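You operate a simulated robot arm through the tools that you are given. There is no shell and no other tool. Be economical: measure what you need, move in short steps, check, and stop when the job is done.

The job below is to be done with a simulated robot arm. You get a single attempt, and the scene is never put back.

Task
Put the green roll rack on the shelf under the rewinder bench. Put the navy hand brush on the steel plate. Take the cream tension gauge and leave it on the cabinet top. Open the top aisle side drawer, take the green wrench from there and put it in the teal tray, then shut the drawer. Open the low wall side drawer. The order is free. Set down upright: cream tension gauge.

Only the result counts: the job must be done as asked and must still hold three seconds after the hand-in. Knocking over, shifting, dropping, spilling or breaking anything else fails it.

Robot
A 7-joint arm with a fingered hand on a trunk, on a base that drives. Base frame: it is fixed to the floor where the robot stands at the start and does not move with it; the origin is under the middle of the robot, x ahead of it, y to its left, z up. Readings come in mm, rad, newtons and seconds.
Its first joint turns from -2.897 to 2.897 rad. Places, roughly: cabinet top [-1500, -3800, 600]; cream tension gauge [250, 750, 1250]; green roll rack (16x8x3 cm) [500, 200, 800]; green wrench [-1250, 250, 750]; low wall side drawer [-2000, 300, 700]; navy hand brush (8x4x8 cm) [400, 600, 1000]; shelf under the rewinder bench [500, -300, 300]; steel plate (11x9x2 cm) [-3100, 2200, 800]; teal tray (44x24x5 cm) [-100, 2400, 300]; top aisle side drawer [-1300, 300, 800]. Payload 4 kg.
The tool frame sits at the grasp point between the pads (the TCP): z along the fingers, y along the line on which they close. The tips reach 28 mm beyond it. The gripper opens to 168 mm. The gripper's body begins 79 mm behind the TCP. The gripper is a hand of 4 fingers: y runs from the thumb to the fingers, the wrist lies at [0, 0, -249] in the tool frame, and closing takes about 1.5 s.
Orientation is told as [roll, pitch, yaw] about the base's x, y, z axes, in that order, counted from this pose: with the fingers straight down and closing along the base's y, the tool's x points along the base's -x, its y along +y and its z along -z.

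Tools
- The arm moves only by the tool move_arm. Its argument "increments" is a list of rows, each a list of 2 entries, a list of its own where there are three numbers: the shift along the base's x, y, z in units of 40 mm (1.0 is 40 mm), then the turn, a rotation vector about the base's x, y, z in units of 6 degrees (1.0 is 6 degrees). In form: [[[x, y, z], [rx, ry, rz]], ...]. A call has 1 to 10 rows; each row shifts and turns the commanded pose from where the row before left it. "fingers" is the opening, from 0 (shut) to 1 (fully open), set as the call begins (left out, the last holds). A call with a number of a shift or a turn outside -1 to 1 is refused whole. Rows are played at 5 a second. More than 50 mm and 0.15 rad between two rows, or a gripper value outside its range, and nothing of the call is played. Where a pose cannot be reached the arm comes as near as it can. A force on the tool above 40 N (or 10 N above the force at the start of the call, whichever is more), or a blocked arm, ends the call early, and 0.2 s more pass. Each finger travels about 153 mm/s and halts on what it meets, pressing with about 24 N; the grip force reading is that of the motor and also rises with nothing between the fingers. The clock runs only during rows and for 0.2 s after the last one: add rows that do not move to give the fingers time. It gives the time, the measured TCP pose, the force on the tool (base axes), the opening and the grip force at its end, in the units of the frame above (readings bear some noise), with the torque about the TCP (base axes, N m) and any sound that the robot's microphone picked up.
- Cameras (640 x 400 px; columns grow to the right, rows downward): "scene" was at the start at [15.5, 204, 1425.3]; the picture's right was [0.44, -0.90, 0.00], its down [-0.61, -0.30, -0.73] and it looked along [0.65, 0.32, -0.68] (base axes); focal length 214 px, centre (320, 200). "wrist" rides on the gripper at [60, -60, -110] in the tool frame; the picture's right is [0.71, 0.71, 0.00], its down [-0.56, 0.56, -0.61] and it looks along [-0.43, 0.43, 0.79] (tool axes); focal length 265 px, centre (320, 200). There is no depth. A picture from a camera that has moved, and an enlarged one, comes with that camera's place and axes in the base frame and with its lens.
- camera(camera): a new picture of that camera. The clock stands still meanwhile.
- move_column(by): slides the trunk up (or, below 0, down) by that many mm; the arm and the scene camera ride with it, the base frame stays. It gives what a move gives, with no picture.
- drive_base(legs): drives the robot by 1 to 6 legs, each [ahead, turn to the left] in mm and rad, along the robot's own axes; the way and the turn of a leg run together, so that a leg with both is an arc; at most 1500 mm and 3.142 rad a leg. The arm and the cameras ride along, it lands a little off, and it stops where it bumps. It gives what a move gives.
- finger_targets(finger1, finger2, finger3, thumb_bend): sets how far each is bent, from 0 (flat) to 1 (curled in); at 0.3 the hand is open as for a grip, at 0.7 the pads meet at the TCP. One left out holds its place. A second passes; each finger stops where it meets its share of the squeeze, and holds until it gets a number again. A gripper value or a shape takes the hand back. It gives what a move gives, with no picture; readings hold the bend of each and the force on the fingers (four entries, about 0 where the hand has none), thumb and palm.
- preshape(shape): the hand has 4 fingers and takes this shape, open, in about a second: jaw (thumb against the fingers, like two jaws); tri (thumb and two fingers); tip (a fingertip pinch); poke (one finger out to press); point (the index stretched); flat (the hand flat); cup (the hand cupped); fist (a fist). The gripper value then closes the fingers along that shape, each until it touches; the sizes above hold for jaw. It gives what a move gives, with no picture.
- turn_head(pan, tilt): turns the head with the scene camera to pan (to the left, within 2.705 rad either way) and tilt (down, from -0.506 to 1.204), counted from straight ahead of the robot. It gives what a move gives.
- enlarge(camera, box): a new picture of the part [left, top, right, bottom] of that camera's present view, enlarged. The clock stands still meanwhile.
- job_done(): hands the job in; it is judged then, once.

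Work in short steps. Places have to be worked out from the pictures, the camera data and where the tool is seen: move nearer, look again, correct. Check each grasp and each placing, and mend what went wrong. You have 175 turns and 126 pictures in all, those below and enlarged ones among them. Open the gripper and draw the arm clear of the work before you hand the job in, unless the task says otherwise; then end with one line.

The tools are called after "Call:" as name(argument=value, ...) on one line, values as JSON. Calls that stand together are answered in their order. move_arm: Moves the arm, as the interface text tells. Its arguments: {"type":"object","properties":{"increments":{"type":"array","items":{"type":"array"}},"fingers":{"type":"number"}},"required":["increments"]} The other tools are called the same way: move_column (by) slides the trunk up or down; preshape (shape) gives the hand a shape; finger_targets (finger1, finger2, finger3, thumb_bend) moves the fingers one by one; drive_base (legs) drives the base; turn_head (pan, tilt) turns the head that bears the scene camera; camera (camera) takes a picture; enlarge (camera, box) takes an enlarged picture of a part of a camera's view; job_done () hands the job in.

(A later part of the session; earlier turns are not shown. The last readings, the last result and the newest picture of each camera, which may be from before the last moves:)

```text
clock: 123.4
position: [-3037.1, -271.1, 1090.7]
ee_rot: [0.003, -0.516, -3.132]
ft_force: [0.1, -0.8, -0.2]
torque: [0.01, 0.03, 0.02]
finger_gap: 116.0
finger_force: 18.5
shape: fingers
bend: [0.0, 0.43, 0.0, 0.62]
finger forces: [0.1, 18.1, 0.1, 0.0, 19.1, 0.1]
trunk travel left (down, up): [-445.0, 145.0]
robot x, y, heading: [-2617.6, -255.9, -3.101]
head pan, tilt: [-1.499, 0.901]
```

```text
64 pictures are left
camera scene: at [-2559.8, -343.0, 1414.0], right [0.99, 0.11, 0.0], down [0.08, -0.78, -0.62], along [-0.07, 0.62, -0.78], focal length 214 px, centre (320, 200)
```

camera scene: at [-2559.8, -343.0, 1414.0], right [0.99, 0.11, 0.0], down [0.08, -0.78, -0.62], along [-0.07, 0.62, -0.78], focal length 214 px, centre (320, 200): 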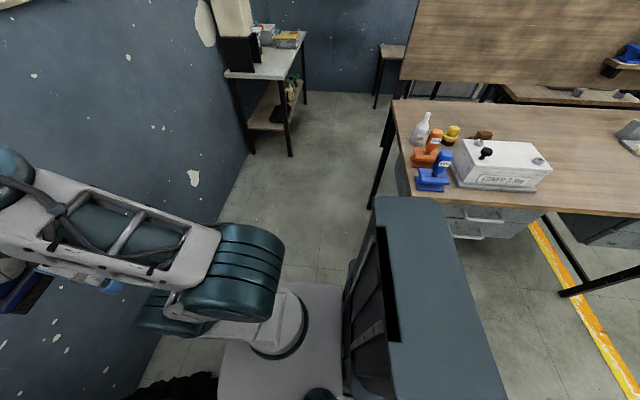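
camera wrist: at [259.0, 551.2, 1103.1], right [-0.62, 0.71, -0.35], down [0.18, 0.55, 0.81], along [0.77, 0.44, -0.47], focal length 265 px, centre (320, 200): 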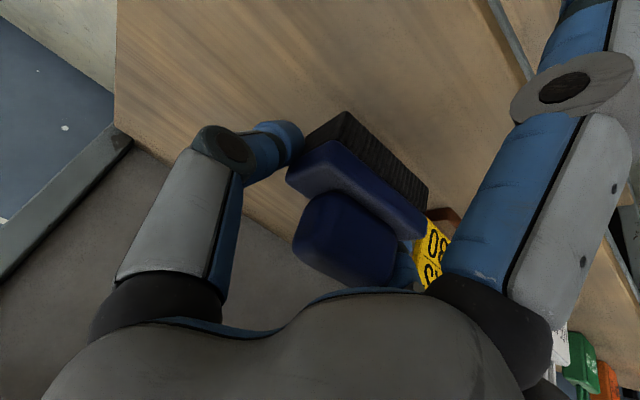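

The bag is right at the base's front-left corner. I back off 100 mm, turn right 1.2 rad, drive north-west 400, and straighten north.

Call:
drive_base(legs=[[-110, 0], [0, -1.2], [380, 0], [0, -0.4]])

Call:
turn_head(pan=0.2, tilt=0.5)

Call:
camera(camera="scene")

```text
clock: 130.7
position: [-2708.5, 512.0, 1089.4]
ee_rot: [0.005, -0.516, 1.611]
ft_force: [0.6, -0.4, -1.5]
torque: [0.04, -0.05, -0.03]
finger_gap: 116.5
finger_force: 18.1
shape: fingers
bend: [0.0, 0.43, 0.0, 0.62]
finger forces: [0.1, 18.1, 0.1, 0.0, 19.0, 0.0]
trunk travel left (down, up): [-445.0, 145.0]
robot x, y, heading: [-2682.6, 93.6, 1.635]
head pan, tilt: [-1.499, 0.901]
```

```text
clock: 132.4
position: [-2706.1, 511.0, 1091.2]
ee_rot: [0.003, -0.518, 1.61]
ft_force: [-0.3, 0.0, -0.5]
torque: [0.02, -0.04, -0.02]
finger_gap: 116.2
finger_force: 18.2
shape: fingers
bend: [0.0, 0.43, 0.0, 0.62]
finger forces: [0.1, 18.0, 0.0, 0.0, 19.0, 0.1]
trunk travel left (down, up): [-445.0, 145.0]
robot x, y, heading: [-2681.6, 94.0, 1.644]
head pan, tilt: [0.201, 0.499]
```

```text
63 pictures are left
camera scene: at [-2861.9, 110.1, 1447.9], right [0.96, 0.27, 0.0], down [0.13, -0.46, -0.88], along [-0.23, 0.85, -0.48], focal length 214 px, centre (320, 200)
```

scene: 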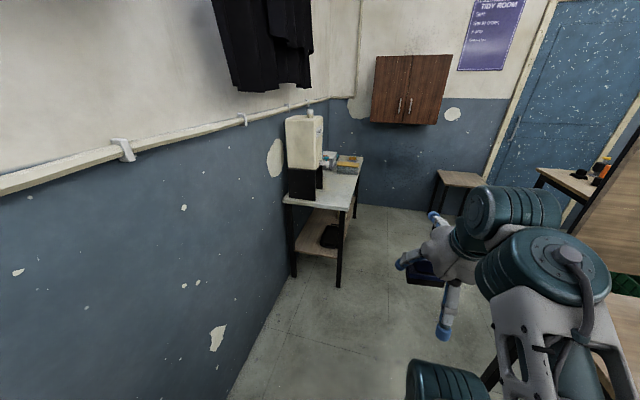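

Clear lane ahead. I straighten and drive north ~1550 mm, then look at the table's far end.

Call:
drive_base(legs=[[0, -0.09], [1450, 0]])

Call:
turn_head(pan=0.6, tilt=0.6)

Call:
camera(camera="scene")

```text
clock: 140.2
position: [-2575.5, 1983.4, 1089.9]
ee_rot: [0.003, -0.518, 1.467]
ft_force: [0.2, -0.9, -0.4]
torque: [0.03, -0.02, 0.01]
finger_gap: 116.4
finger_force: 18.9
shape: fingers
bend: [0.0, 0.43, 0.0, 0.62]
finger forces: [0.1, 18.0, 0.0, 0.1, 19.0, 0.0]
trunk travel left (down, up): [-445.0, 145.0]
robot x, y, heading: [-2605.9, 1567.5, 1.497]
head pan, tilt: [0.201, 0.499]
```

```text
clock: 141.1
position: [-2575.1, 1983.9, 1091.0]
ee_rot: [0.004, -0.519, 1.467]
ft_force: [-0.7, -0.2, -1.2]
torque: [-0.05, 0.0, 0.0]
finger_gap: 116.2
finger_force: 18.9
shape: fingers
bend: [0.0, 0.43, 0.0, 0.62]
finger forces: [0.0, 18.0, 0.0, 0.0, 19.0, 0.0]
trunk travel left (down, up): [-445.0, 145.0]
robot x, y, heading: [-2609.9, 1568.1, 1.491]
head pan, tilt: [0.6, 0.6]
```

```text
62 pictures are left
camera scene: at [-2818.6, 1595.2, 1438.8], right [0.87, 0.5, 0.0], down [0.28, -0.49, -0.83], along [-0.41, 0.71, -0.56], focal length 214 px, centre (320, 200)
```

scene: 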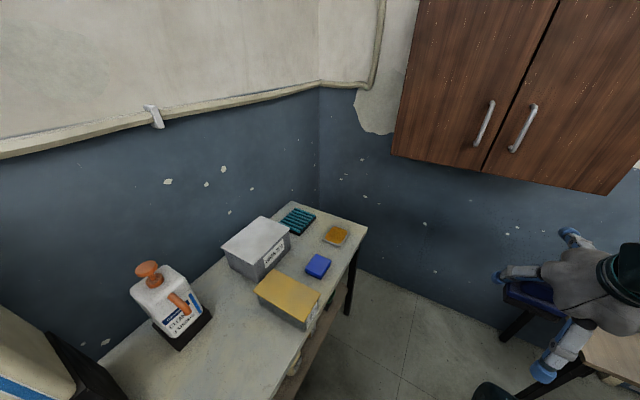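

Call:
enlarge(camera="scene", box=[210, 180, 390, 340])

```text
2.50 times, centred on (300, 260) of scene
camera zoom: at [-2818.6, 1595.2, 1438.8], right [0.87, 0.5, 0.0], down [0.28, -0.49, -0.83], along [-0.41, 0.71, -0.56], focal length 536 px, centre (370, 50)
```

zoom: 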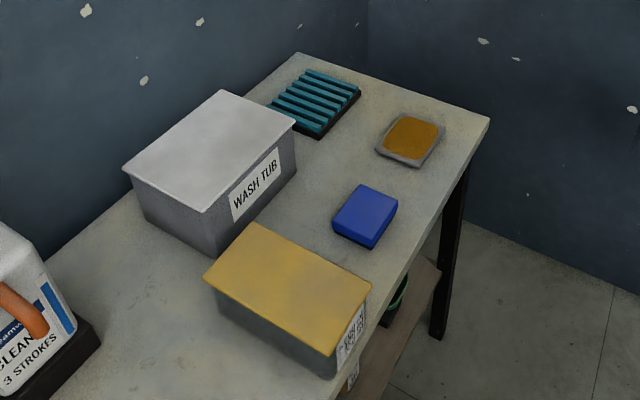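

The grey-rimmed plate at ≈(-3093,2207) matches the steel plate, ~95 mm from the table's front edge. I drive on to ≈(-2545,2090) and turn to face it.

Call:
drive_base(legs=[[0, -0.05], [525, 0], [0, 1.68]])

Call:
turn_head(pan=-0.1, tilt=0.7)

Call:
camera(camera="scene")

Call:
camera(camera="wrist")

```text
clock: 144.0
position: [-2503.8, 2389.3, 1090.8]
ee_rot: [0.007, -0.51, 1.413]
ft_force: [-1.0, -11.9, -0.4]
torque: [0.3, -0.05, -0.03]
finger_gap: 116.1
finger_force: 24.0
shape: fingers
bend: [0.0, 0.43, 0.41, 0.62]
finger forces: [0.1, 18.0, 11.6, 0.0, 18.9, 0.0]
trunk travel left (down, up): [-445.0, 145.0]
robot x, y, heading: [-2558.8, 1979.9, 1.451]
head pan, tilt: [0.6, 0.6]
stopped in leg 2: the force on the tool passed its limit (the readings are from after the stop); the commanded pose is now the measured one
```

```text
clock: 145.1
position: [-2502.6, 2389.7, 1092.4]
ee_rot: [0.004, -0.511, 1.413]
ft_force: [0.6, -12.4, -2.5]
torque: [0.25, 0.03, -0.13]
finger_gap: 116.4
finger_force: 24.9
shape: fingers
bend: [0.0, 0.43, 0.41, 0.62]
finger forces: [0.0, 18.1, 12.3, 0.0, 19.0, 0.0]
trunk travel left (down, up): [-445.0, 145.0]
robot x, y, heading: [-2558.3, 1983.7, 1.448]
head pan, tilt: [-0.099, 0.7]
```

```text
60 pictures are left
camera scene: at [-2706.2, 2022.6, 1430.2], right [0.98, -0.22, 0.0], down [-0.14, -0.63, -0.77], along [0.17, 0.75, -0.64], focal length 214 px, centre (320, 200)
```

scene: 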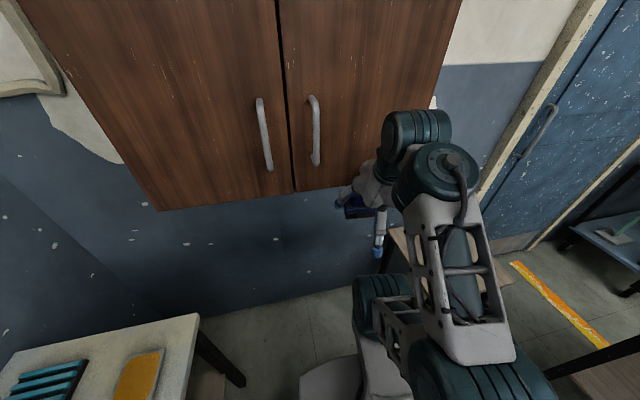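

```text
59 pictures are left
camera wrist: at [-2459.0, 2275.6, 1158.6], right [-0.8, -0.5, -0.34], down [-0.52, 0.27, 0.81], along [-0.31, 0.82, -0.47], focal length 265 px, centre (320, 200)
```

wrist: 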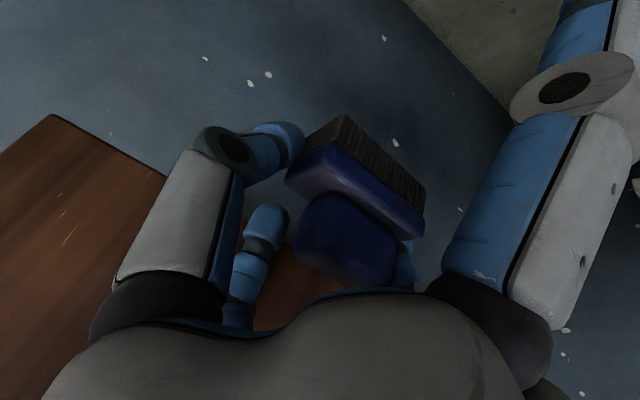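

The upper finger touched the wall cabinet. I back off 70 mm first, then turn left to face the plate directly (~1.19 rad).

Call:
drive_base(legs=[[-70, 0]])

Call:
finger_targets(finger3=0.0)

Call:
drive_base(legs=[[0, 1.19]])

Call:
turn_head(pan=-0.1, tilt=0.75)

Call:
camera(camera="scene")

Call:
camera(camera="wrist")

```text
clock: 146.1
position: [-2512.1, 2319.9, 1090.7]
ee_rot: [0.004, -0.511, 1.415]
ft_force: [0.7, -0.2, -0.9]
torque: [0.02, -0.02, 0.03]
finger_gap: 116.1
finger_force: 18.4
shape: fingers
bend: [0.0, 0.43, 0.0, 0.62]
finger forces: [0.0, 18.0, 0.0, 0.0, 19.0, 0.0]
trunk travel left (down, up): [-445.0, 145.0]
robot x, y, heading: [-2567.3, 1909.0, 1.45]
head pan, tilt: [-0.099, 0.7]
```

```text
clock: 147.1
position: [-2513.2, 2321.2, 1091.2]
ee_rot: [0.006, -0.512, 1.415]
ft_force: [0.4, -0.1, -1.1]
torque: [-0.01, 0.02, -0.04]
finger_gap: 116.3
finger_force: 18.0
shape: fingers
bend: [0.0, 0.43, 0.0, 0.62]
finger forces: [0.0, 17.9, 0.1, 0.0, 18.9, 0.0]
trunk travel left (down, up): [-445.0, 145.0]
robot x, y, heading: [-2567.1, 1913.8, 1.449]
head pan, tilt: [-0.099, 0.7]
```

```text
clock: 150.4
position: [-2926.7, 2112.7, 1090.8]
ee_rot: [0.006, -0.511, 2.602]
ft_force: [-0.3, 0.5, -1.7]
torque: [0.04, -0.02, 0.0]
finger_gap: 116.1
finger_force: 18.3
shape: fingers
bend: [0.0, 0.43, 0.0, 0.62]
finger forces: [0.0, 18.0, 0.1, 0.0, 18.9, 0.0]
trunk travel left (down, up): [-445.0, 145.0]
robot x, y, heading: [-2562.3, 1911.4, 2.638]
head pan, tilt: [-0.099, 0.7]
```

```text
clock: 151.1
position: [-2926.7, 2114.6, 1090.5]
ee_rot: [0.006, -0.51, 2.602]
ft_force: [-0.2, 0.3, -0.7]
torque: [0.04, 0.0, 0.04]
finger_gap: 116.2
finger_force: 18.4
shape: fingers
bend: [0.0, 0.43, 0.0, 0.62]
finger forces: [0.0, 17.9, 0.0, 0.1, 18.9, 0.0]
trunk travel left (down, up): [-445.0, 145.0]
robot x, y, heading: [-2564.4, 1909.6, 2.636]
head pan, tilt: [-0.099, 0.75]
```

```text
58 pictures are left
camera scene: at [-2658.9, 1787.1, 1425.9], right [0.57, 0.82, 0.0], down [0.56, -0.39, -0.73], along [-0.6, 0.42, -0.68], focal length 214 px, centre (320, 200)
```

scene: 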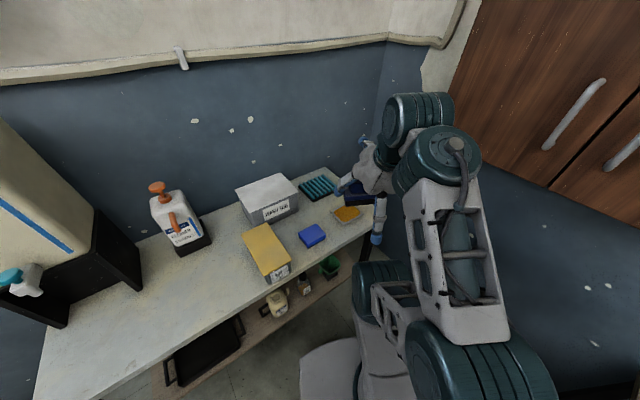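

```text
57 pictures are left
camera wrist: at [-2802.9, 2112.5, 1158.3], right [0.17, -0.92, -0.34], down [-0.44, -0.38, 0.81], along [-0.88, 0.02, -0.47], focal length 265 px, centre (320, 200)
```

wrist: 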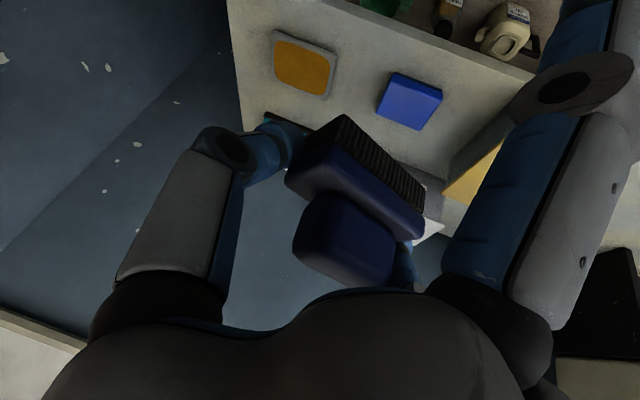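

Plate centre ≈(-3085,2225), roughly axis aligned; brush centre is offset ~25 mm left of TCP. I drive 60 mm forward, then move above the plate with yaw ≈3.04.

Call:
drive_base(legs=[[60, 0]])

Call:
move_arm(increments=[[[-0.25, 0.26, 0], [0, 0, 0.42]], [[-0.25, 0.26, 0], [0, 0, 0.42]], [[-0.25, 0.26, 0], [0, 0, 0.42]], [[-0.25, 0.26, 0], [0, 0, 0.42]], [[-0.25, 0.26, 0], [0, 0, 0.42]], [[-0.25, 0.26, -0.5], [0, 0, 0.42]], [[-0.25, 0.26, -0.5], [0, 0, 0.42]], [[-0.25, 0.26, -0.5], [0, 0, 0.42]], [[-0.25, 0.26, -0.5], [0, 0, 0.42]], [[-0.25, 0.26, -0.5], [0, 0, 0.42]]])

Call:
camera(camera="wrist")

Call:
enlarge(camera="scene", box=[280, 100, 480, 260])

```text
clock: 152.0
position: [-2978.5, 2142.6, 1090.0]
ee_rot: [0.003, -0.508, 2.605]
ft_force: [0.1, 0.7, -0.6]
torque: [0.0, -0.02, -0.02]
finger_gap: 116.3
finger_force: 18.9
shape: fingers
bend: [0.0, 0.43, 0.0, 0.62]
finger forces: [0.0, 17.9, 0.0, 0.1, 19.0, 0.0]
trunk travel left (down, up): [-445.0, 145.0]
robot x, y, heading: [-2619.3, 1940.9, 2.643]
head pan, tilt: [-0.099, 0.75]
```

```text
clock: 154.2
position: [-3078.8, 2246.5, 992.8]
ee_rot: [0.006, -0.512, 3.043]
ft_force: [-0.5, 0.2, -0.7]
torque: [0.03, 0.01, -0.01]
finger_gap: 116.3
finger_force: 18.1
shape: fingers
bend: [0.0, 0.43, 0.0, 0.62]
finger forces: [0.0, 17.9, 0.0, 0.0, 18.9, 0.0]
trunk travel left (down, up): [-445.0, 145.0]
robot x, y, heading: [-2617.3, 1938.1, 2.643]
head pan, tilt: [-0.099, 0.75]
```

```text
56 pictures are left
camera wrist: at [-2965.5, 2296.6, 1059.1], right [0.55, -0.76, -0.34], down [-0.24, -0.53, 0.81], along [-0.8, -0.36, -0.47], focal length 265 px, centre (320, 200)
```

wrist: 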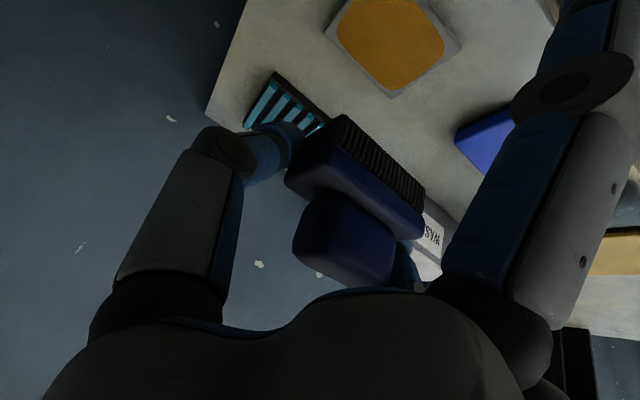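

```text
2.50 times, centred on (380, 180) of scene
camera zoom: at [-2710.2, 1815.5, 1425.9], right [0.57, 0.82, 0.0], down [0.56, -0.39, -0.73], along [-0.6, 0.41, -0.68], focal length 536 px, centre (170, 250)
```

zoom: 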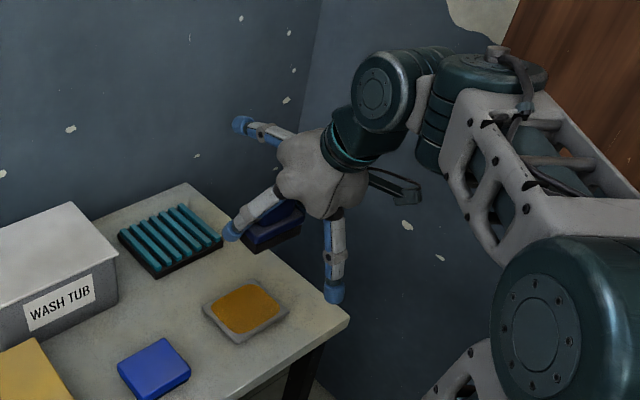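

Triangulating three views: plate top z≈778, centre ≈(-3100,2230). I adjust laterally and descend to TCP z≈855.

Call:
move_arm(increments=[[[-0.2, 0.1, -0.6], [0, 0, 0]], [[-0.2, 0.1, -0.7], [0, 0, 0]], [[0, 0, -0.7], [0, 0, 0]], [[0, 0, -0.7], [0, 0, 0]], [[0, 0, -0.7], [0, 0, 0]]])

Call:
camera(camera="wrist")

Call:
enlarge(camera="scene", box=[280, 140, 440, 260])

```text
clock: 155.4
position: [-3094.1, 2254.1, 854.2]
ee_rot: [0.005, -0.511, 3.046]
ft_force: [-0.4, 0.2, -0.6]
torque: [0.01, 0.01, 0.0]
finger_gap: 116.4
finger_force: 17.9
shape: fingers
bend: [0.0, 0.43, 0.0, 0.62]
finger forces: [0.0, 17.9, 0.1, 0.0, 19.0, 0.0]
trunk travel left (down, up): [-445.0, 145.0]
robot x, y, heading: [-2617.8, 1937.4, 2.643]
head pan, tilt: [-0.099, 0.75]
```

```text
54 pictures are left
camera wrist: at [-2982.4, 2304.7, 920.5], right [0.55, -0.76, -0.34], down [-0.24, -0.53, 0.81], along [-0.8, -0.36, -0.47], focal length 265 px, centre (320, 200)
```

wrist: 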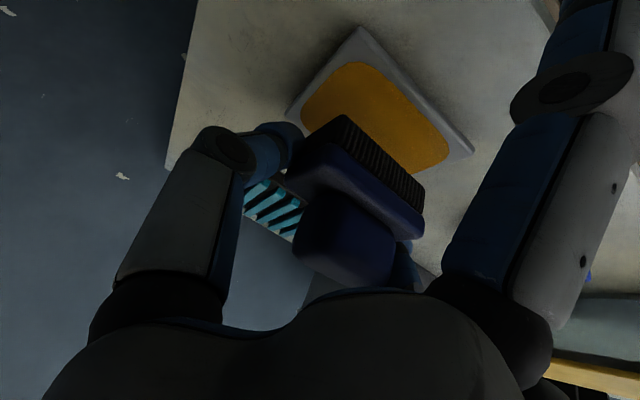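

```text
3.33 times, centred on (360, 200) of scene
camera zoom: at [-2710.2, 1815.5, 1425.9], right [0.57, 0.82, 0.0], down [0.56, -0.39, -0.73], along [-0.6, 0.41, -0.68], focal length 715 px, centre (187, 200)
```

zoom: 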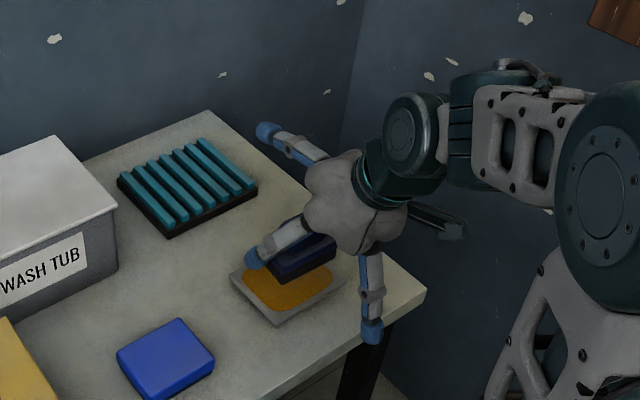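

Brush now lines up: its footprint centre ≈(-3102,2229) over plate centre ≈(-3103,2233). I lower in small rows until contact.

Call:
move_arm(increments=[[[0, 0.05, -0.15], [0, 0, 0]], [[0, 0.05, -0.15], [0, 0, 0]], [[0, 0, -0.15], [0, 0, 0]]])

Call:
move_arm(increments=[[[0, 0, -0.1], [0, 0, 0]], [[0, 0, -0.1], [0, 0, 0]]])

Call:
camera(camera="wrist")

```text
clock: 156.2
position: [-3091.6, 2259.1, 835.9]
ee_rot: [0.004, -0.51, 3.043]
ft_force: [-1.5, 0.1, -0.2]
torque: [0.02, -0.02, 0.01]
finger_gap: 116.2
finger_force: 18.7
shape: fingers
bend: [0.0, 0.43, 0.0, 0.62]
finger forces: [0.0, 17.9, 0.0, 0.1, 18.9, 0.0]
trunk travel left (down, up): [-445.0, 145.0]
robot x, y, heading: [-2615.4, 1939.8, 2.64]
head pan, tilt: [-0.099, 0.75]
```

```text
clock: 156.8
position: [-3091.5, 2259.9, 830.3]
ee_rot: [0.005, -0.511, 3.044]
ft_force: [-0.1, -0.2, -1.1]
torque: [0.03, 0.01, -0.01]
finger_gap: 116.5
finger_force: 18.4
shape: fingers
bend: [0.0, 0.43, 0.0, 0.62]
finger forces: [0.1, 17.9, 0.0, 0.0, 18.9, 0.0]
trunk travel left (down, up): [-445.0, 145.0]
robot x, y, heading: [-2618.9, 1938.0, 2.641]
head pan, tilt: [-0.099, 0.75]
```

```text
52 pictures are left
camera wrist: at [-2980.9, 2309.9, 896.8], right [0.55, -0.76, -0.34], down [-0.24, -0.53, 0.81], along [-0.8, -0.36, -0.47], focal length 265 px, centre (320, 200)
```

wrist: 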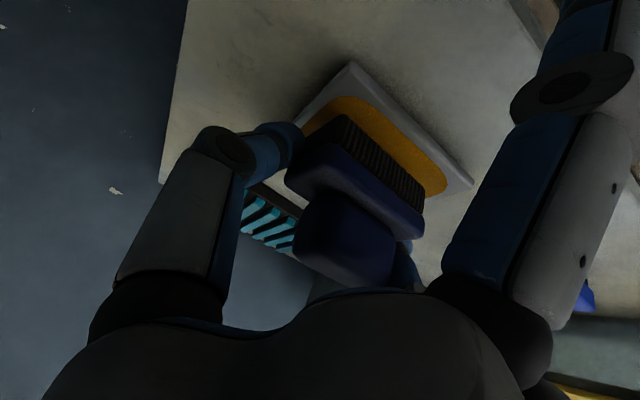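

Very near. I continue down in 3 mm rows until contact.

Call:
move_arm(increments=[[[0, 0, -0.08], [0, 0, 0]], [[0, 0, -0.08], [0, 0, 0]]])

Call:
move_arm(increments=[[[0, 0, -0.08], [0, 0, 0]], [[0, 0, -0.08], [0, 0, 0]]])

Call:
move_arm(increments=[[[0, 0, -0.08], [0, 0, 0]], [[0, 0, -0.08], [0, 0, 0]]])

```text
clock: 157.4
position: [-3094.2, 2258.9, 823.7]
ee_rot: [0.005, -0.509, 3.042]
ft_force: [-0.1, 0.2, -0.8]
torque: [0.01, 0.0, 0.02]
finger_gap: 116.2
finger_force: 18.2
shape: fingers
bend: [0.0, 0.43, 0.0, 0.62]
finger forces: [0.1, 17.9, 0.0, 0.0, 18.8, 0.1]
trunk travel left (down, up): [-445.0, 145.0]
robot x, y, heading: [-2615.1, 1939.1, 2.639]
head pan, tilt: [-0.099, 0.75]
```

```text
clock: 158.0
position: [-3093.5, 2258.5, 817.8]
ee_rot: [0.005, -0.513, 3.043]
ft_force: [0.6, 1.7, 12.2]
torque: [-0.63, 0.07, -0.03]
finger_gap: 116.3
finger_force: 20.0
shape: fingers
bend: [0.0, 0.43, 0.0, 0.62]
finger forces: [0.0, 20.1, 0.0, 0.0, 19.6, 0.0]
trunk travel left (down, up): [-445.0, 145.0]
robot x, y, heading: [-2619.4, 1939.5, 2.643]
head pan, tilt: [-0.099, 0.75]
```

```text
clock: 158.6
position: [-3092.6, 2257.4, 812.2]
ee_rot: [0.004, -0.516, 3.044]
ft_force: [2.1, 3.2, 19.2]
torque: [-0.29, 0.13, -0.01]
finger_gap: 115.8
finger_force: 19.2
shape: fingers
bend: [0.0, 0.43, 0.0, 0.63]
finger forces: [0.0, 18.7, 0.0, 0.0, 20.1, 0.0]
trunk travel left (down, up): [-445.0, 145.0]
robot x, y, heading: [-2615.2, 1939.2, 2.637]
head pan, tilt: [-0.099, 0.75]
```

Contact made at ≈818. I relieve 4 mm and open thumb and finger2.

Call:
move_arm(increments=[[[0, 0, 0.12], [0, 0, 0]]])

Call:
finger_targets(finger2=0.3, thumb_bend=0.3)

Call:
camera(camera="wrist")

```text
clock: 159.0
position: [-3091.4, 2257.5, 813.6]
ee_rot: [0.007, -0.506, 3.046]
ft_force: [-0.2, 0.7, 1.4]
torque: [0.07, 0.02, -0.04]
finger_gap: 116.2
finger_force: 19.2
shape: fingers
bend: [0.0, 0.43, 0.0, 0.63]
finger forces: [0.0, 18.4, 0.0, 0.1, 20.1, 0.0]
trunk travel left (down, up): [-445.0, 145.0]
robot x, y, heading: [-2620.5, 1940.0, 2.64]
head pan, tilt: [-0.099, 0.75]
```

```text
clock: 160.0
position: [-3094.1, 2259.7, 814.8]
ee_rot: [0.003, -0.509, 3.044]
ft_force: [0.3, 0.3, 0.1]
torque: [-0.02, 0.01, 0.0]
finger_gap: 143.4
finger_force: 0.0
shape: fingers
bend: [0.0, 0.3, 0.0, 0.3]
finger forces: [0.0, 0.0, 0.0, 0.0, 0.1, 0.0]
trunk travel left (down, up): [-445.0, 145.0]
robot x, y, heading: [-2619.7, 1937.1, 2.637]
head pan, tilt: [-0.099, 0.75]
```

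```text
51 pictures are left
camera wrist: at [-2981.7, 2308.8, 881.9], right [0.55, -0.76, -0.34], down [-0.24, -0.53, 0.81], along [-0.8, -0.36, -0.47], focal length 265 px, centre (320, 200)
```

wrist: 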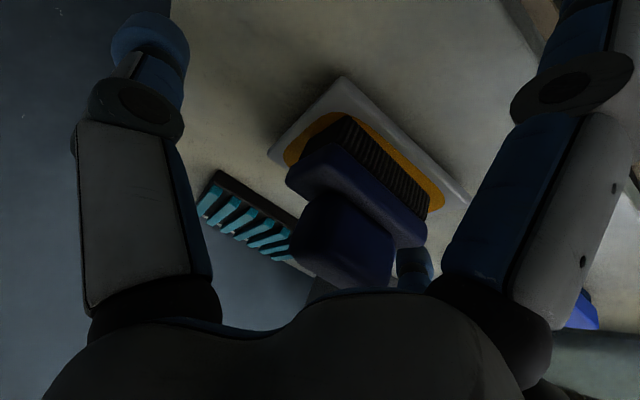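

The brush stands on the plate. I retract along the tool axis and check.

Call:
move_arm(increments=[[[0.2, -0.02, 0.35], [0, 0, 0]], [[0.35, -0.03, 0.62], [0, 0, 0]], [[0.4, -0.04, 0.7], [0, 0, 0]], [[0.4, -0.04, 0.7], [0, 0, 0]], [[0.4, -0.04, 0.7], [0, 0, 0]], [[0.4, -0.1, 0.7], [0, 0, 0]], [[0.4, -0.2, 0.7], [0, 0, 0]]])

Call:
enlarge(camera="scene", box=[280, 140, 440, 260])

```text
clock: 161.6
position: [-2990.6, 2239.2, 992.9]
ee_rot: [0.006, -0.511, 3.044]
ft_force: [1.0, 0.3, -0.7]
torque: [0.02, 0.04, 0.0]
finger_gap: 143.3
finger_force: 0.0
shape: fingers
bend: [0.0, 0.3, 0.0, 0.3]
finger forces: [0.0, 0.0, 0.0, 0.0, 0.0, 0.0]
trunk travel left (down, up): [-445.0, 145.0]
robot x, y, heading: [-2617.8, 1939.4, 2.639]
head pan, tilt: [-0.099, 0.75]
```

```text
3.33 times, centred on (360, 200) of scene
camera zoom: at [-2710.0, 1815.5, 1425.9], right [0.57, 0.82, 0.0], down [0.56, -0.39, -0.73], along [-0.6, 0.41, -0.68], focal length 715 px, centre (187, 200)
```

zoom: 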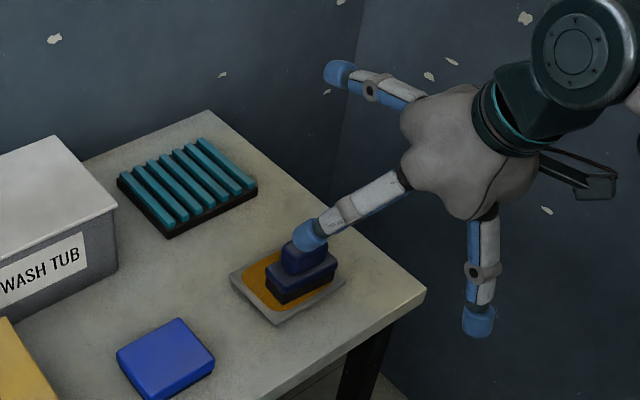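

Brush is on the plate. I fold the arm, raise the trunk for clearance, turn left to face south, and drive back toward the drawers.

Call:
move_arm(increments=[[[0.03, -0.26, 0.25], [0, 0, -0.42]], [[0.03, -0.26, 0.25], [0, 0, -0.42]], [[0.03, -0.26, 0.25], [0, 0, -0.42]], [[0.03, -0.26, 0.25], [0, 0, -0.42]], [[0.03, -0.26, 0.25], [0, 0, -0.42]], [[0.03, -0.26, 0.25], [0, 0, -0.42]], [[0.03, -0.26, 0.25], [0, 0, -0.42]], [[0.03, -0.26, 0.25], [0, 0, -0.42]], [[0.03, -0.26, 0.25], [0, 0, -0.42]], [[0.03, -0.26, 0.2], [0, 0, -0.42]]], fingers=1)

Call:
move_column(by=145)

Call:
drive_base(legs=[[0, 2.07]])

Call:
drive_base(legs=[[1100, 0], [1000, 0]])

```text
clock: 163.8
position: [-2980.6, 2137.1, 1091.6]
ee_rot: [0.005, -0.509, 2.601]
ft_force: [0.6, 0.1, 0.2]
torque: [-0.02, -0.02, 0.01]
finger_gap: 168.1
finger_force: 0.0
shape: tip
bend: [0.11, 0.3, 0.11, 0.3]
finger forces: [0.0, 0.0, 0.1, 0.1, 0.0, 0.0]
trunk travel left (down, up): [-445.0, 145.0]
robot x, y, heading: [-2615.2, 1938.8, 2.64]
head pan, tilt: [-0.099, 0.75]
```

```text
clock: 165.5
position: [-2981.1, 2136.7, 1236.0]
ee_rot: [0.004, -0.509, 2.603]
ft_force: [-0.4, -0.7, 0.2]
torque: [-0.01, 0.0, 0.01]
finger_gap: 168.0
finger_force: 0.0
shape: tip
bend: [0.11, 0.3, 0.11, 0.3]
finger forces: [0.0, 0.1, 0.0, 0.0, 0.1, 0.1]
trunk travel left (down, up): [-590.0, 0.0]
robot x, y, heading: [-2618.0, 1938.9, 2.643]
head pan, tilt: [-0.099, 0.75]
```

```text
clock: 170.9
position: [-2611.2, 1527.2, 1237.2]
ee_rot: [0.005, -0.508, -1.597]
ft_force: [-0.4, 0.1, 0.2]
torque: [0.04, 0.0, 0.01]
finger_gap: 167.7
finger_force: 0.0
shape: tip
bend: [0.11, 0.3, 0.11, 0.3]
finger forces: [0.0, 0.0, 0.0, 0.0, 0.0, 0.1]
trunk travel left (down, up): [-590.0, 0.0]
robot x, y, heading: [-2614.8, 1940.4, -1.564]
head pan, tilt: [-0.099, 0.75]
```

```text
clock: 181.5
position: [-2537.4, -609.0, 1235.9]
ee_rot: [0.006, -0.509, -1.584]
ft_force: [0.7, -0.5, 0.2]
torque: [0.03, 0.01, 0.0]
finger_gap: 167.9
finger_force: 0.1
shape: tip
bend: [0.11, 0.3, 0.11, 0.3]
finger forces: [0.0, 0.0, 0.0, 0.1, 0.0, 0.0]
trunk travel left (down, up): [-590.0, 0.0]
robot x, y, heading: [-2550.1, -195.0, -1.548]
head pan, tilt: [-0.099, 0.75]
```

Now I turn east, drive to in front of the low wall-side drawer, face north and look at the drawer fronts.

Call:
drive_base(legs=[[0, 1.25], [560, 0], [0, 1.87], [-120, 0]])

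Call:
turn_head(pan=0.0, tilt=0.8)

Call:
camera(camera="scene")

```text
clock: 193.1
position: [-2013.2, -89.4, 1237.1]
ee_rot: [0.004, -0.514, 1.5]
ft_force: [0.6, -0.6, 1.0]
torque: [0.0, 0.04, 0.03]
finger_gap: 168.1
finger_force: 0.1
shape: tip
bend: [0.11, 0.3, 0.11, 0.3]
finger forces: [0.0, 0.0, 0.0, 0.1, 0.1, 0.0]
trunk travel left (down, up): [-590.0, 0.0]
robot x, y, heading: [-2024.2, -500.8, 1.533]
head pan, tilt: [-0.099, 0.75]
```

```text
clock: 193.8
position: [-2013.9, -87.3, 1236.5]
ee_rot: [0.007, -0.509, 1.502]
ft_force: [-0.5, -1.0, 0.5]
torque: [0.0, -0.01, 0.0]
finger_gap: 167.8
finger_force: 0.0
shape: tip
bend: [0.11, 0.3, 0.11, 0.3]
finger forces: [0.1, 0.1, 0.0, 0.0, 0.0, 0.1]
trunk travel left (down, up): [-590.0, 0.0]
robot x, y, heading: [-2026.2, -498.0, 1.534]
head pan, tilt: [0.0, 0.799]
```

```text
49 pictures are left
camera scene: at [-2186.6, -474.0, 1566.9], right [1.0, -0.04, 0.0], down [-0.03, -0.72, -0.7], along [0.03, 0.7, -0.72], focal length 214 px, centre (320, 200)
```

scene: 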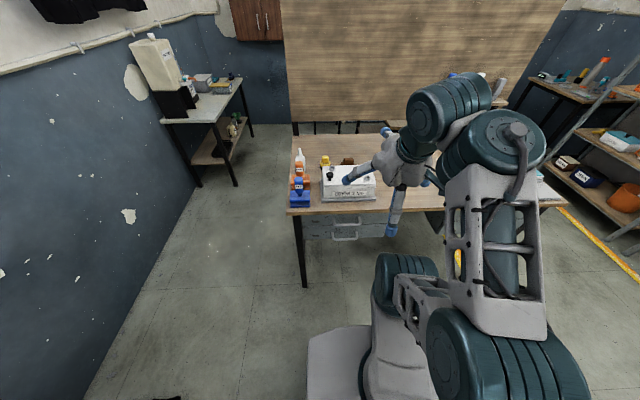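

Two stacked drawers are visible at left under the bench. I lower the trunk for a more level view.

Call:
move_column(by=-400)

Call:
turn_head(pan=0.0, tilt=0.6)

Call:
camera(camera="scene")

Call:
enlarge(camera="scene", box=[270, 150, 430, 270])

```text
clock: 197.6
position: [-2013.6, -88.3, 837.2]
ee_rot: [0.005, -0.509, 1.502]
ft_force: [0.3, 1.0, 0.3]
torque: [0.03, 0.0, 0.02]
finger_gap: 167.9
finger_force: 0.0
shape: tip
bend: [0.11, 0.3, 0.11, 0.3]
finger forces: [0.1, 0.0, 0.0, 0.0, 0.1, 0.1]
trunk travel left (down, up): [-190.0, 400.0]
robot x, y, heading: [-2023.8, -502.6, 1.54]
head pan, tilt: [0.0, 0.799]
```

```text
clock: 198.3
position: [-2013.2, -88.9, 836.5]
ee_rot: [0.004, -0.511, 1.5]
ft_force: [-0.1, -0.5, -0.5]
torque: [-0.01, 0.03, 0.03]
finger_gap: 167.9
finger_force: 0.1
shape: tip
bend: [0.11, 0.3, 0.11, 0.3]
finger forces: [0.1, 0.1, 0.1, 0.1, 0.0, 0.1]
trunk travel left (down, up): [-190.0, 400.0]
robot x, y, heading: [-2024.1, -494.0, 1.536]
head pan, tilt: [0.0, 0.6]
```

```text
48 pictures are left
camera scene: at [-2186.3, -466.2, 1183.7], right [1.0, -0.04, 0.0], down [-0.02, -0.57, -0.82], along [0.03, 0.82, -0.57], focal length 214 px, centre (320, 200)
```

scene: 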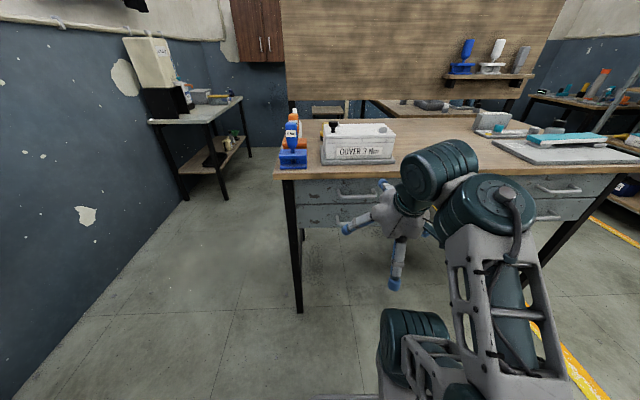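

```text
3.33 times, centred on (350, 210) of scene
camera zoom: at [-2186.3, -466.2, 1183.7], right [1.0, -0.04, 0.0], down [-0.02, -0.57, -0.82], along [0.03, 0.82, -0.57], focal length 715 px, centre (220, 167)
```

zoom: 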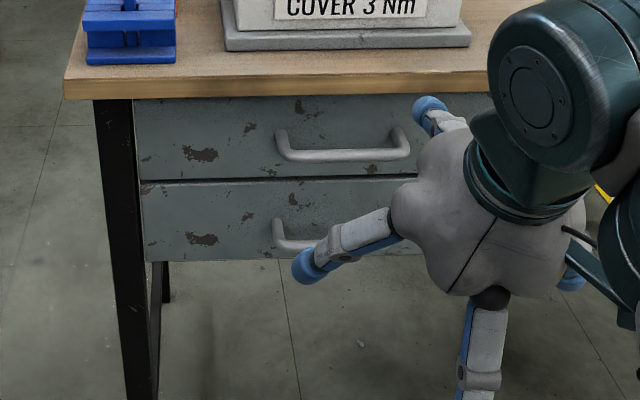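

Drawers: handle bars around (-2022, 212) with upper z≈726 and lower z≈600–640. I bring the tool horizontal, pointing north, then roll it 90° so the pinch is vertical.

Call:
move_arm(increments=[[[0, 0.37, -0.39], [1, 0, 0.07]], [[0, 0.37, -0.39], [1, 0, 0.07]], [[0, 0.37, -0.39], [1, 0, 0.07]], [[0, 0.37, -0.39], [1, 0, 0.07]], [[0, 0.37, -0.39], [1, 0, 0.07]], [[0, 0.37, -0.39], [1, 0, 0.07]], [[0, 0.37, -0.39], [1, 0, 0.07]], [[0, 0.37, -0.39], [1, 0, 0.07]], [[0, 0.37, -0.39], [1, 0, 0.07]], [[0, 0.37, -0.39], [1, 0, 0.07]]])

Call:
move_arm(increments=[[[0, 0, 0], [0, -1, 0]], [[0, 0, 0], [0, -1, 0]], [[0, 0, 0], [0, -1, 0]], [[0, 0, 0], [0, -1, 0]], [[0, 0, 0], [0, -1, 0]], [[0, 0, 0], [0, -1, 0]], [[0, 0, 0], [0, -1, 0]], [[0, 0, 0], [0, -1, 0]], [[0, 0, 0], [0, -1, 0]], [[0, 0, 0], [0, -1, 0]]])

Call:
move_arm(increments=[[[0, 0, 0], [0, -1, 0]], [[0, 0, 0], [0, -1, 0]], [[0, 0, 0], [0, -1, 0]], [[0, 0, 0], [0, -1, 0]], [[0, 0, 0], [0, -1, 0]]])

Call:
camera(camera="wrist")

Call:
camera(camera="scene")

```text
clock: 200.5
position: [-2012.3, -3.8, 899.0]
ee_rot: [1.115, -1.541, 0.487]
ft_force: [1.1, 0.7, -0.2]
torque: [0.03, 0.02, -0.04]
finger_gap: 168.1
finger_force: 0.0
shape: tip
bend: [0.11, 0.3, 0.11, 0.3]
finger forces: [0.1, 0.1, 0.1, 0.0, 0.1, 0.1]
out of reach, approached as far as the arm can: row 5, 6, 7, 8, 9, 10
trunk travel left (down, up): [-190.0, 400.0]
robot x, y, heading: [-2029.0, -502.0, 1.534]
head pan, tilt: [0.0, 0.6]
```

```text
clock: 202.7
position: [-2012.0, -4.3, 900.7]
ee_rot: [-1.531, -0.548, 3.125]
ft_force: [-0.8, -0.8, -1.2]
torque: [-0.02, -0.01, -0.01]
finger_gap: 167.6
finger_force: 0.0
shape: tip
bend: [0.11, 0.3, 0.11, 0.3]
finger forces: [0.0, 0.0, 0.0, 0.1, 0.0, 0.0]
trunk travel left (down, up): [-190.0, 400.0]
robot x, y, heading: [-2026.4, -498.6, 1.535]
head pan, tilt: [0.0, 0.6]
```

```text
clock: 203.9
position: [-2012.0, -4.5, 899.2]
ee_rot: [-1.539, -0.025, 3.128]
ft_force: [0.4, 0.9, -0.8]
torque: [-0.01, 0.0, 0.05]
finger_gap: 167.6
finger_force: 0.0
shape: tip
bend: [0.11, 0.3, 0.11, 0.3]
finger forces: [0.0, 0.1, 0.0, 0.0, 0.1, 0.1]
trunk travel left (down, up): [-190.0, 400.0]
robot x, y, heading: [-2025.0, -498.9, 1.538]
head pan, tilt: [0.0, 0.6]
```

```text
46 pictures are left
camera wrist: at [-1950.8, -113.3, 963.2], right [0.69, -0.03, -0.72], down [-0.58, -0.62, -0.52], along [-0.43, 0.78, -0.45], focal length 265 px, centre (320, 200)
```

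wrist: 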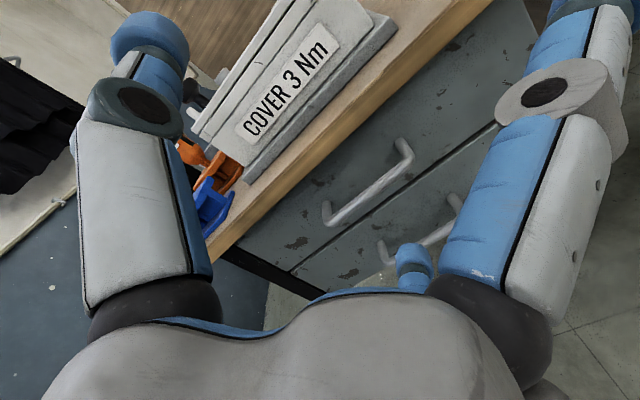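

```text
45 pictures are left
camera scene: at [-2186.3, -466.2, 1183.8], right [1.0, -0.04, 0.0], down [-0.02, -0.56, -0.83], along [0.03, 0.82, -0.56], focal length 214 px, centre (320, 200)
```

scene: 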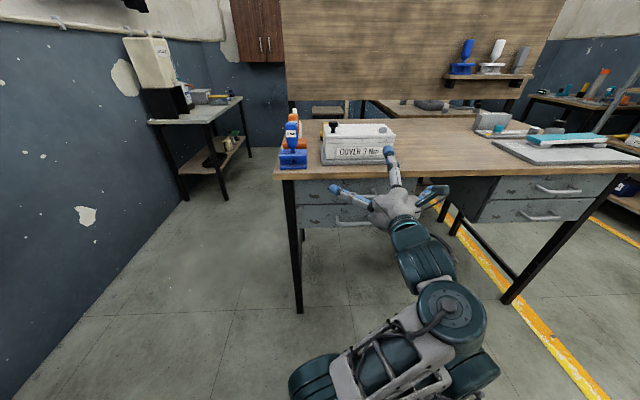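

The tool is horizontal. Triangulated: upper bar ≈(-2040,140,780), lower bar ≈(-2037,140,662). I lower the trunk fully and move the tool toward the lower bar.

Call:
move_column(by=-190)

Call:
move_arm(increments=[[[-0.2, 0.5, -0.2], [0, 0, 0]], [[-0.2, 0.5, -0.3], [0, 0, 0]], [[-0.2, 0.4, -0.3], [0, 0, 0]], [[-0.1, 0.4, -0.3], [0, 0, 0]]], fingers=0.8)

Call:
camera(camera="wrist")

Call:
camera(camera="scene")

```text
clock: 206.0
position: [-2012.1, -5.8, 709.9]
ee_rot: [-1.539, -0.027, 3.127]
ft_force: [-0.3, 0.1, -0.4]
torque: [0.02, 0.0, 0.02]
finger_gap: 168.1
finger_force: 0.1
shape: tip
bend: [0.11, 0.3, 0.11, 0.3]
finger forces: [0.0, 0.1, 0.0, 0.1, 0.1, 0.1]
trunk travel left (down, up): [0.0, 590.0]
robot x, y, heading: [-2026.7, -500.2, 1.535]
head pan, tilt: [0.0, 0.6]
```

```text
clock: 207.0
position: [-2050.9, 36.4, 710.0]
ee_rot: [-1.538, -0.026, 3.128]
ft_force: [1.8, -0.2, 0.4]
torque: [0.01, 0.01, 0.03]
finger_gap: 134.8
finger_force: 0.1
shape: tip
bend: [0.11, 0.23, 0.11, 0.23]
finger forces: [0.0, 0.0, 0.0, 0.1, 0.0, 0.0]
out of reach, approached as far as the arm can: row 2, 3, 4
trunk travel left (down, up): [0.0, 590.0]
robot x, y, heading: [-2026.2, -499.0, 1.536]
head pan, tilt: [0.0, 0.6]
```

```text
44 pictures are left
camera wrist: at [-1989.1, -72.0, 773.4], right [0.69, -0.03, -0.72], down [-0.58, -0.62, -0.52], along [-0.43, 0.78, -0.45], focal length 265 px, centre (320, 200)
```

wrist: 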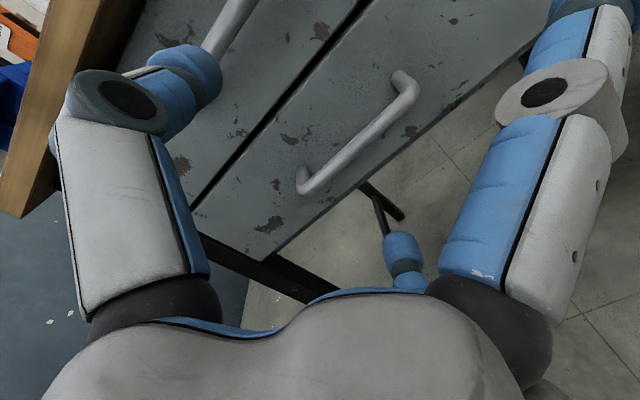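

```text
43 pictures are left
camera scene: at [-2186.3, -466.1, 993.8], right [1.0, -0.04, 0.0], down [-0.02, -0.56, -0.83], along [0.03, 0.82, -0.56], focal length 214 px, centre (320, 200)
```

scene: 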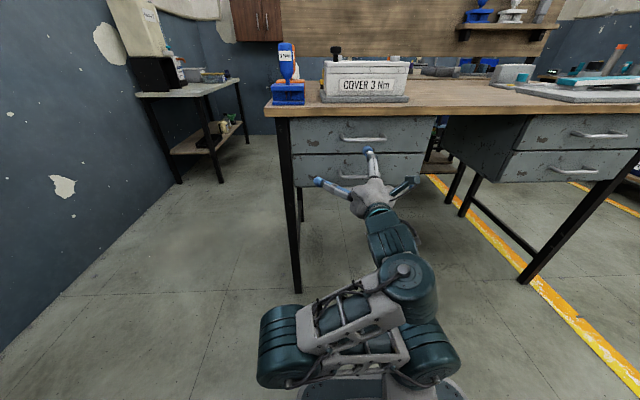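

Lower bar confirmed at (-2036,140,672). The arm will not go lower while horizontal, so I pitch the tool ~12° down while lowering.

Call:
move_arm(increments=[[[0.1, 0, -0.3], [-0.7, 0, 0]], [[0.1, 0, -0.3], [-0.7, 0, 0]], [[0.1, 0, -0.2], [-0.7, 0, 0]], [[0.05, 0.2, 0], [0, 0, 0]]])

```text
clock: 208.0
position: [-2034.4, 40.9, 679.7]
ee_rot: [-1.317, -0.021, 3.123]
ft_force: [0.5, 0.2, 0.4]
torque: [0.01, 0.01, -0.02]
finger_gap: 135.0
finger_force: 0.0
shape: tip
bend: [0.11, 0.23, 0.11, 0.23]
finger forces: [0.1, 0.0, 0.1, 0.0, 0.0, 0.0]
out of reach, approached as far as the arm can: row 4
trunk travel left (down, up): [0.0, 590.0]
robot x, y, heading: [-2025.6, -501.0, 1.531]
head pan, tilt: [0.0, 0.6]
```

Good: z≈680, x aligned. I drive the base forward 75 mm so the bar comes between the fingertips.

Call:
drive_base(legs=[[75, 0]])

Call:
camera(camera="wrist")

Call:
enlarge(camera="scene", box=[270, 100, 450, 240])

```text
clock: 209.2
position: [-2032.9, 112.7, 680.6]
ee_rot: [-1.32, -0.021, 3.12]
ft_force: [0.0, -17.5, 0.3]
torque: [1.28, -0.01, 0.1]
finger_gap: 132.0
finger_force: 0.1
shape: tip
bend: [0.11, 0.23, 0.11, 0.22]
finger forces: [0.0, 0.1, 0.0, 0.1, 17.7, 0.0]
trunk travel left (down, up): [0.0, 590.0]
robot x, y, heading: [-2023.3, -425.7, 1.539]
head pan, tilt: [0.0, 0.6]
stopped in leg 1: the force on the tool passed its limit (the readings are from after the stop); the commanded pose is now the measured one
```

```text
42 pictures are left
camera wrist: at [-1970.5, 20.7, 765.4], right [0.69, -0.19, -0.7], down [-0.58, -0.72, -0.38], along [-0.43, 0.67, -0.61], focal length 265 px, centre (320, 200)
```

wrist: 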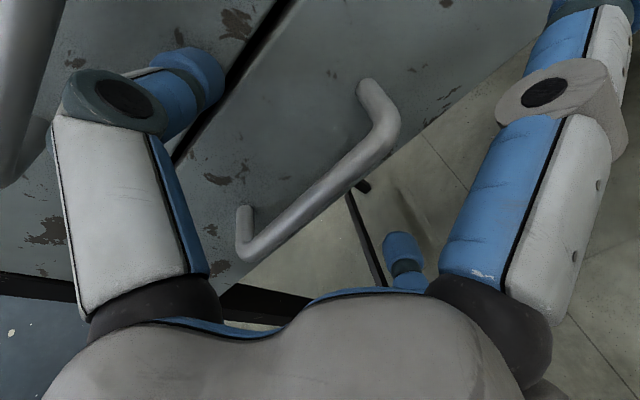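

```text
2.86 times, centred on (360, 170) of scene
camera zoom: at [-2183.7, -393.9, 993.8], right [1.0, -0.04, 0.0], down [-0.02, -0.56, -0.83], along [0.03, 0.83, -0.56], focal length 613 px, centre (206, 286)
```

zoom: 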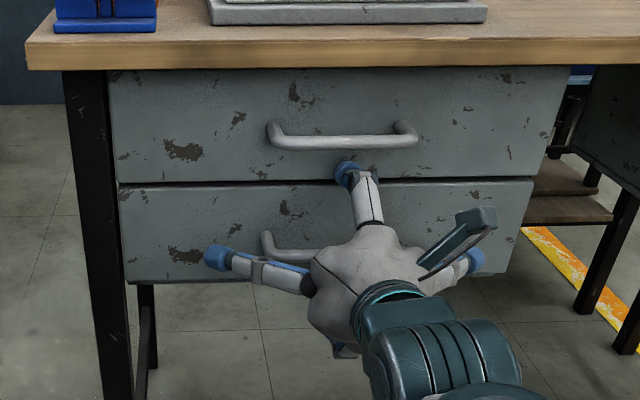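

The thumb tip touched the drawer face; the bar lies ~20 mm beyond TCP. I ease back 6 mm and close around the bar.

Call:
move_arm(increments=[[[-0.05, -0.15, -0.1], [0, 0, 0]]])

Call:
finger_targets(finger2=0.8, thumb_bend=0.8)

Call:
camera(camera="wrist")

```text
clock: 209.6
position: [-2034.8, 109.1, 676.1]
ee_rot: [-1.321, -0.022, 3.12]
ft_force: [-0.3, -0.6, -0.1]
torque: [0.01, 0.0, -0.03]
finger_gap: 134.5
finger_force: 0.1
shape: tip
bend: [0.11, 0.23, 0.11, 0.23]
finger forces: [0.0, 0.0, 0.0, 0.0, 0.0, 0.0]
trunk travel left (down, up): [0.0, 590.0]
robot x, y, heading: [-2023.5, -429.0, 1.532]
head pan, tilt: [0.0, 0.6]
```

```text
clock: 210.6
position: [-2034.7, 107.9, 675.7]
ee_rot: [-1.32, -0.022, 3.119]
ft_force: [0.9, 0.1, 1.8]
torque: [-0.01, -0.03, -0.02]
finger_gap: 110.6
finger_force: 0.1
shape: fingers
bend: [0.11, 0.76, 0.11, 0.74]
finger forces: [0.0, 0.1, 0.1, 0.1, 0.0, 0.0]
trunk travel left (down, up): [0.0, 590.0]
robot x, y, heading: [-2023.3, -428.5, 1.531]
head pan, tilt: [0.0, 0.6]
```

```text
40 pictures are left
camera wrist: at [-1973.4, 15.9, 761.0], right [0.69, -0.19, -0.7], down [-0.58, -0.72, -0.38], along [-0.43, 0.67, -0.61], focal length 265 px, centre (320, 200)
```

wrist: 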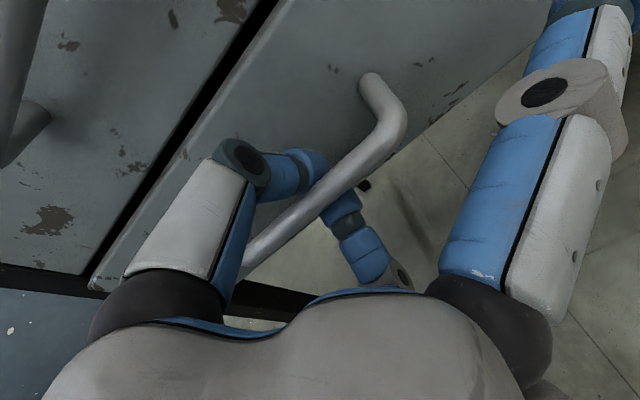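

The fingers have closed behind the bar, caging it. I pull by driving back.

Call:
drive_base(legs=[[-120, 0]])

Call:
camera(camera="wrist")

```text
clock: 211.8
position: [-2041.2, -14.6, 675.4]
ee_rot: [-1.322, -0.021, 3.122]
ft_force: [0.5, -0.3, -0.3]
torque: [0.0, -0.01, 0.02]
finger_gap: 110.7
finger_force: 0.1
shape: fingers
bend: [0.11, 0.77, 0.11, 0.74]
finger forces: [0.0, 0.0, 0.1, 0.0, 0.0, 0.0]
trunk travel left (down, up): [0.0, 590.0]
robot x, y, heading: [-2027.6, -548.8, 1.527]
head pan, tilt: [0.0, 0.6]
```

```text
39 pictures are left
camera wrist: at [-1978.5, -105.5, 760.9], right [0.69, -0.19, -0.7], down [-0.58, -0.72, -0.38], along [-0.43, 0.67, -0.61], focal length 265 px, centre (320, 200)
```

wrist: 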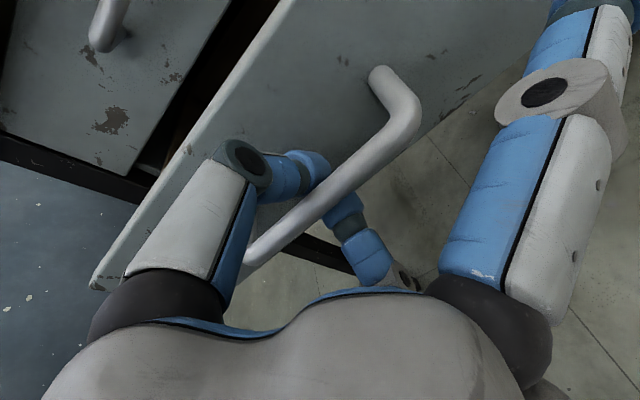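

The drawer follows. I pull another 150 mm.

Call:
drive_base(legs=[[-140, 0]])

Call:
camera(camera="scene")

```text
clock: 212.9
position: [-2045.4, -84.4, 671.6]
ee_rot: [-1.312, -0.02, 3.129]
ft_force: [-0.3, -1.9, -1.1]
torque: [-0.03, -0.03, -0.02]
finger_gap: 110.4
finger_force: 0.0
shape: fingers
bend: [0.11, 0.78, 0.11, 0.75]
finger forces: [0.1, 0.1, 0.1, 0.0, 0.0, 0.0]
trunk travel left (down, up): [0.0, 590.0]
robot x, y, heading: [-2032.2, -626.0, 1.54]
head pan, tilt: [0.0, 0.6]
stopped in leg 1: the robot was blocked; the commanded pose is now the measured one
```

```text
38 pictures are left
camera scene: at [-2192.0, -584.6, 993.7], right [1.0, -0.03, 0.0], down [-0.02, -0.57, -0.82], along [0.02, 0.82, -0.57], focal length 214 px, centre (320, 200)
```

scene: 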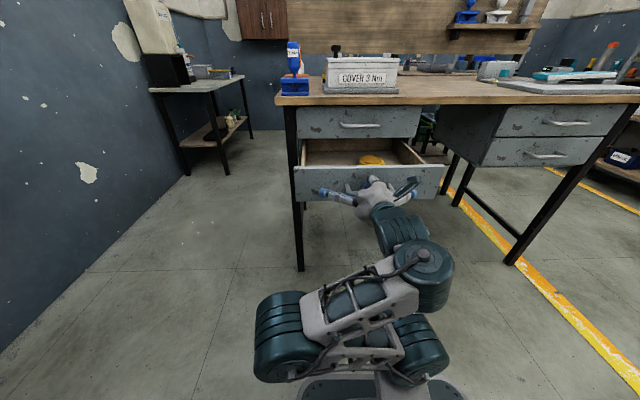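

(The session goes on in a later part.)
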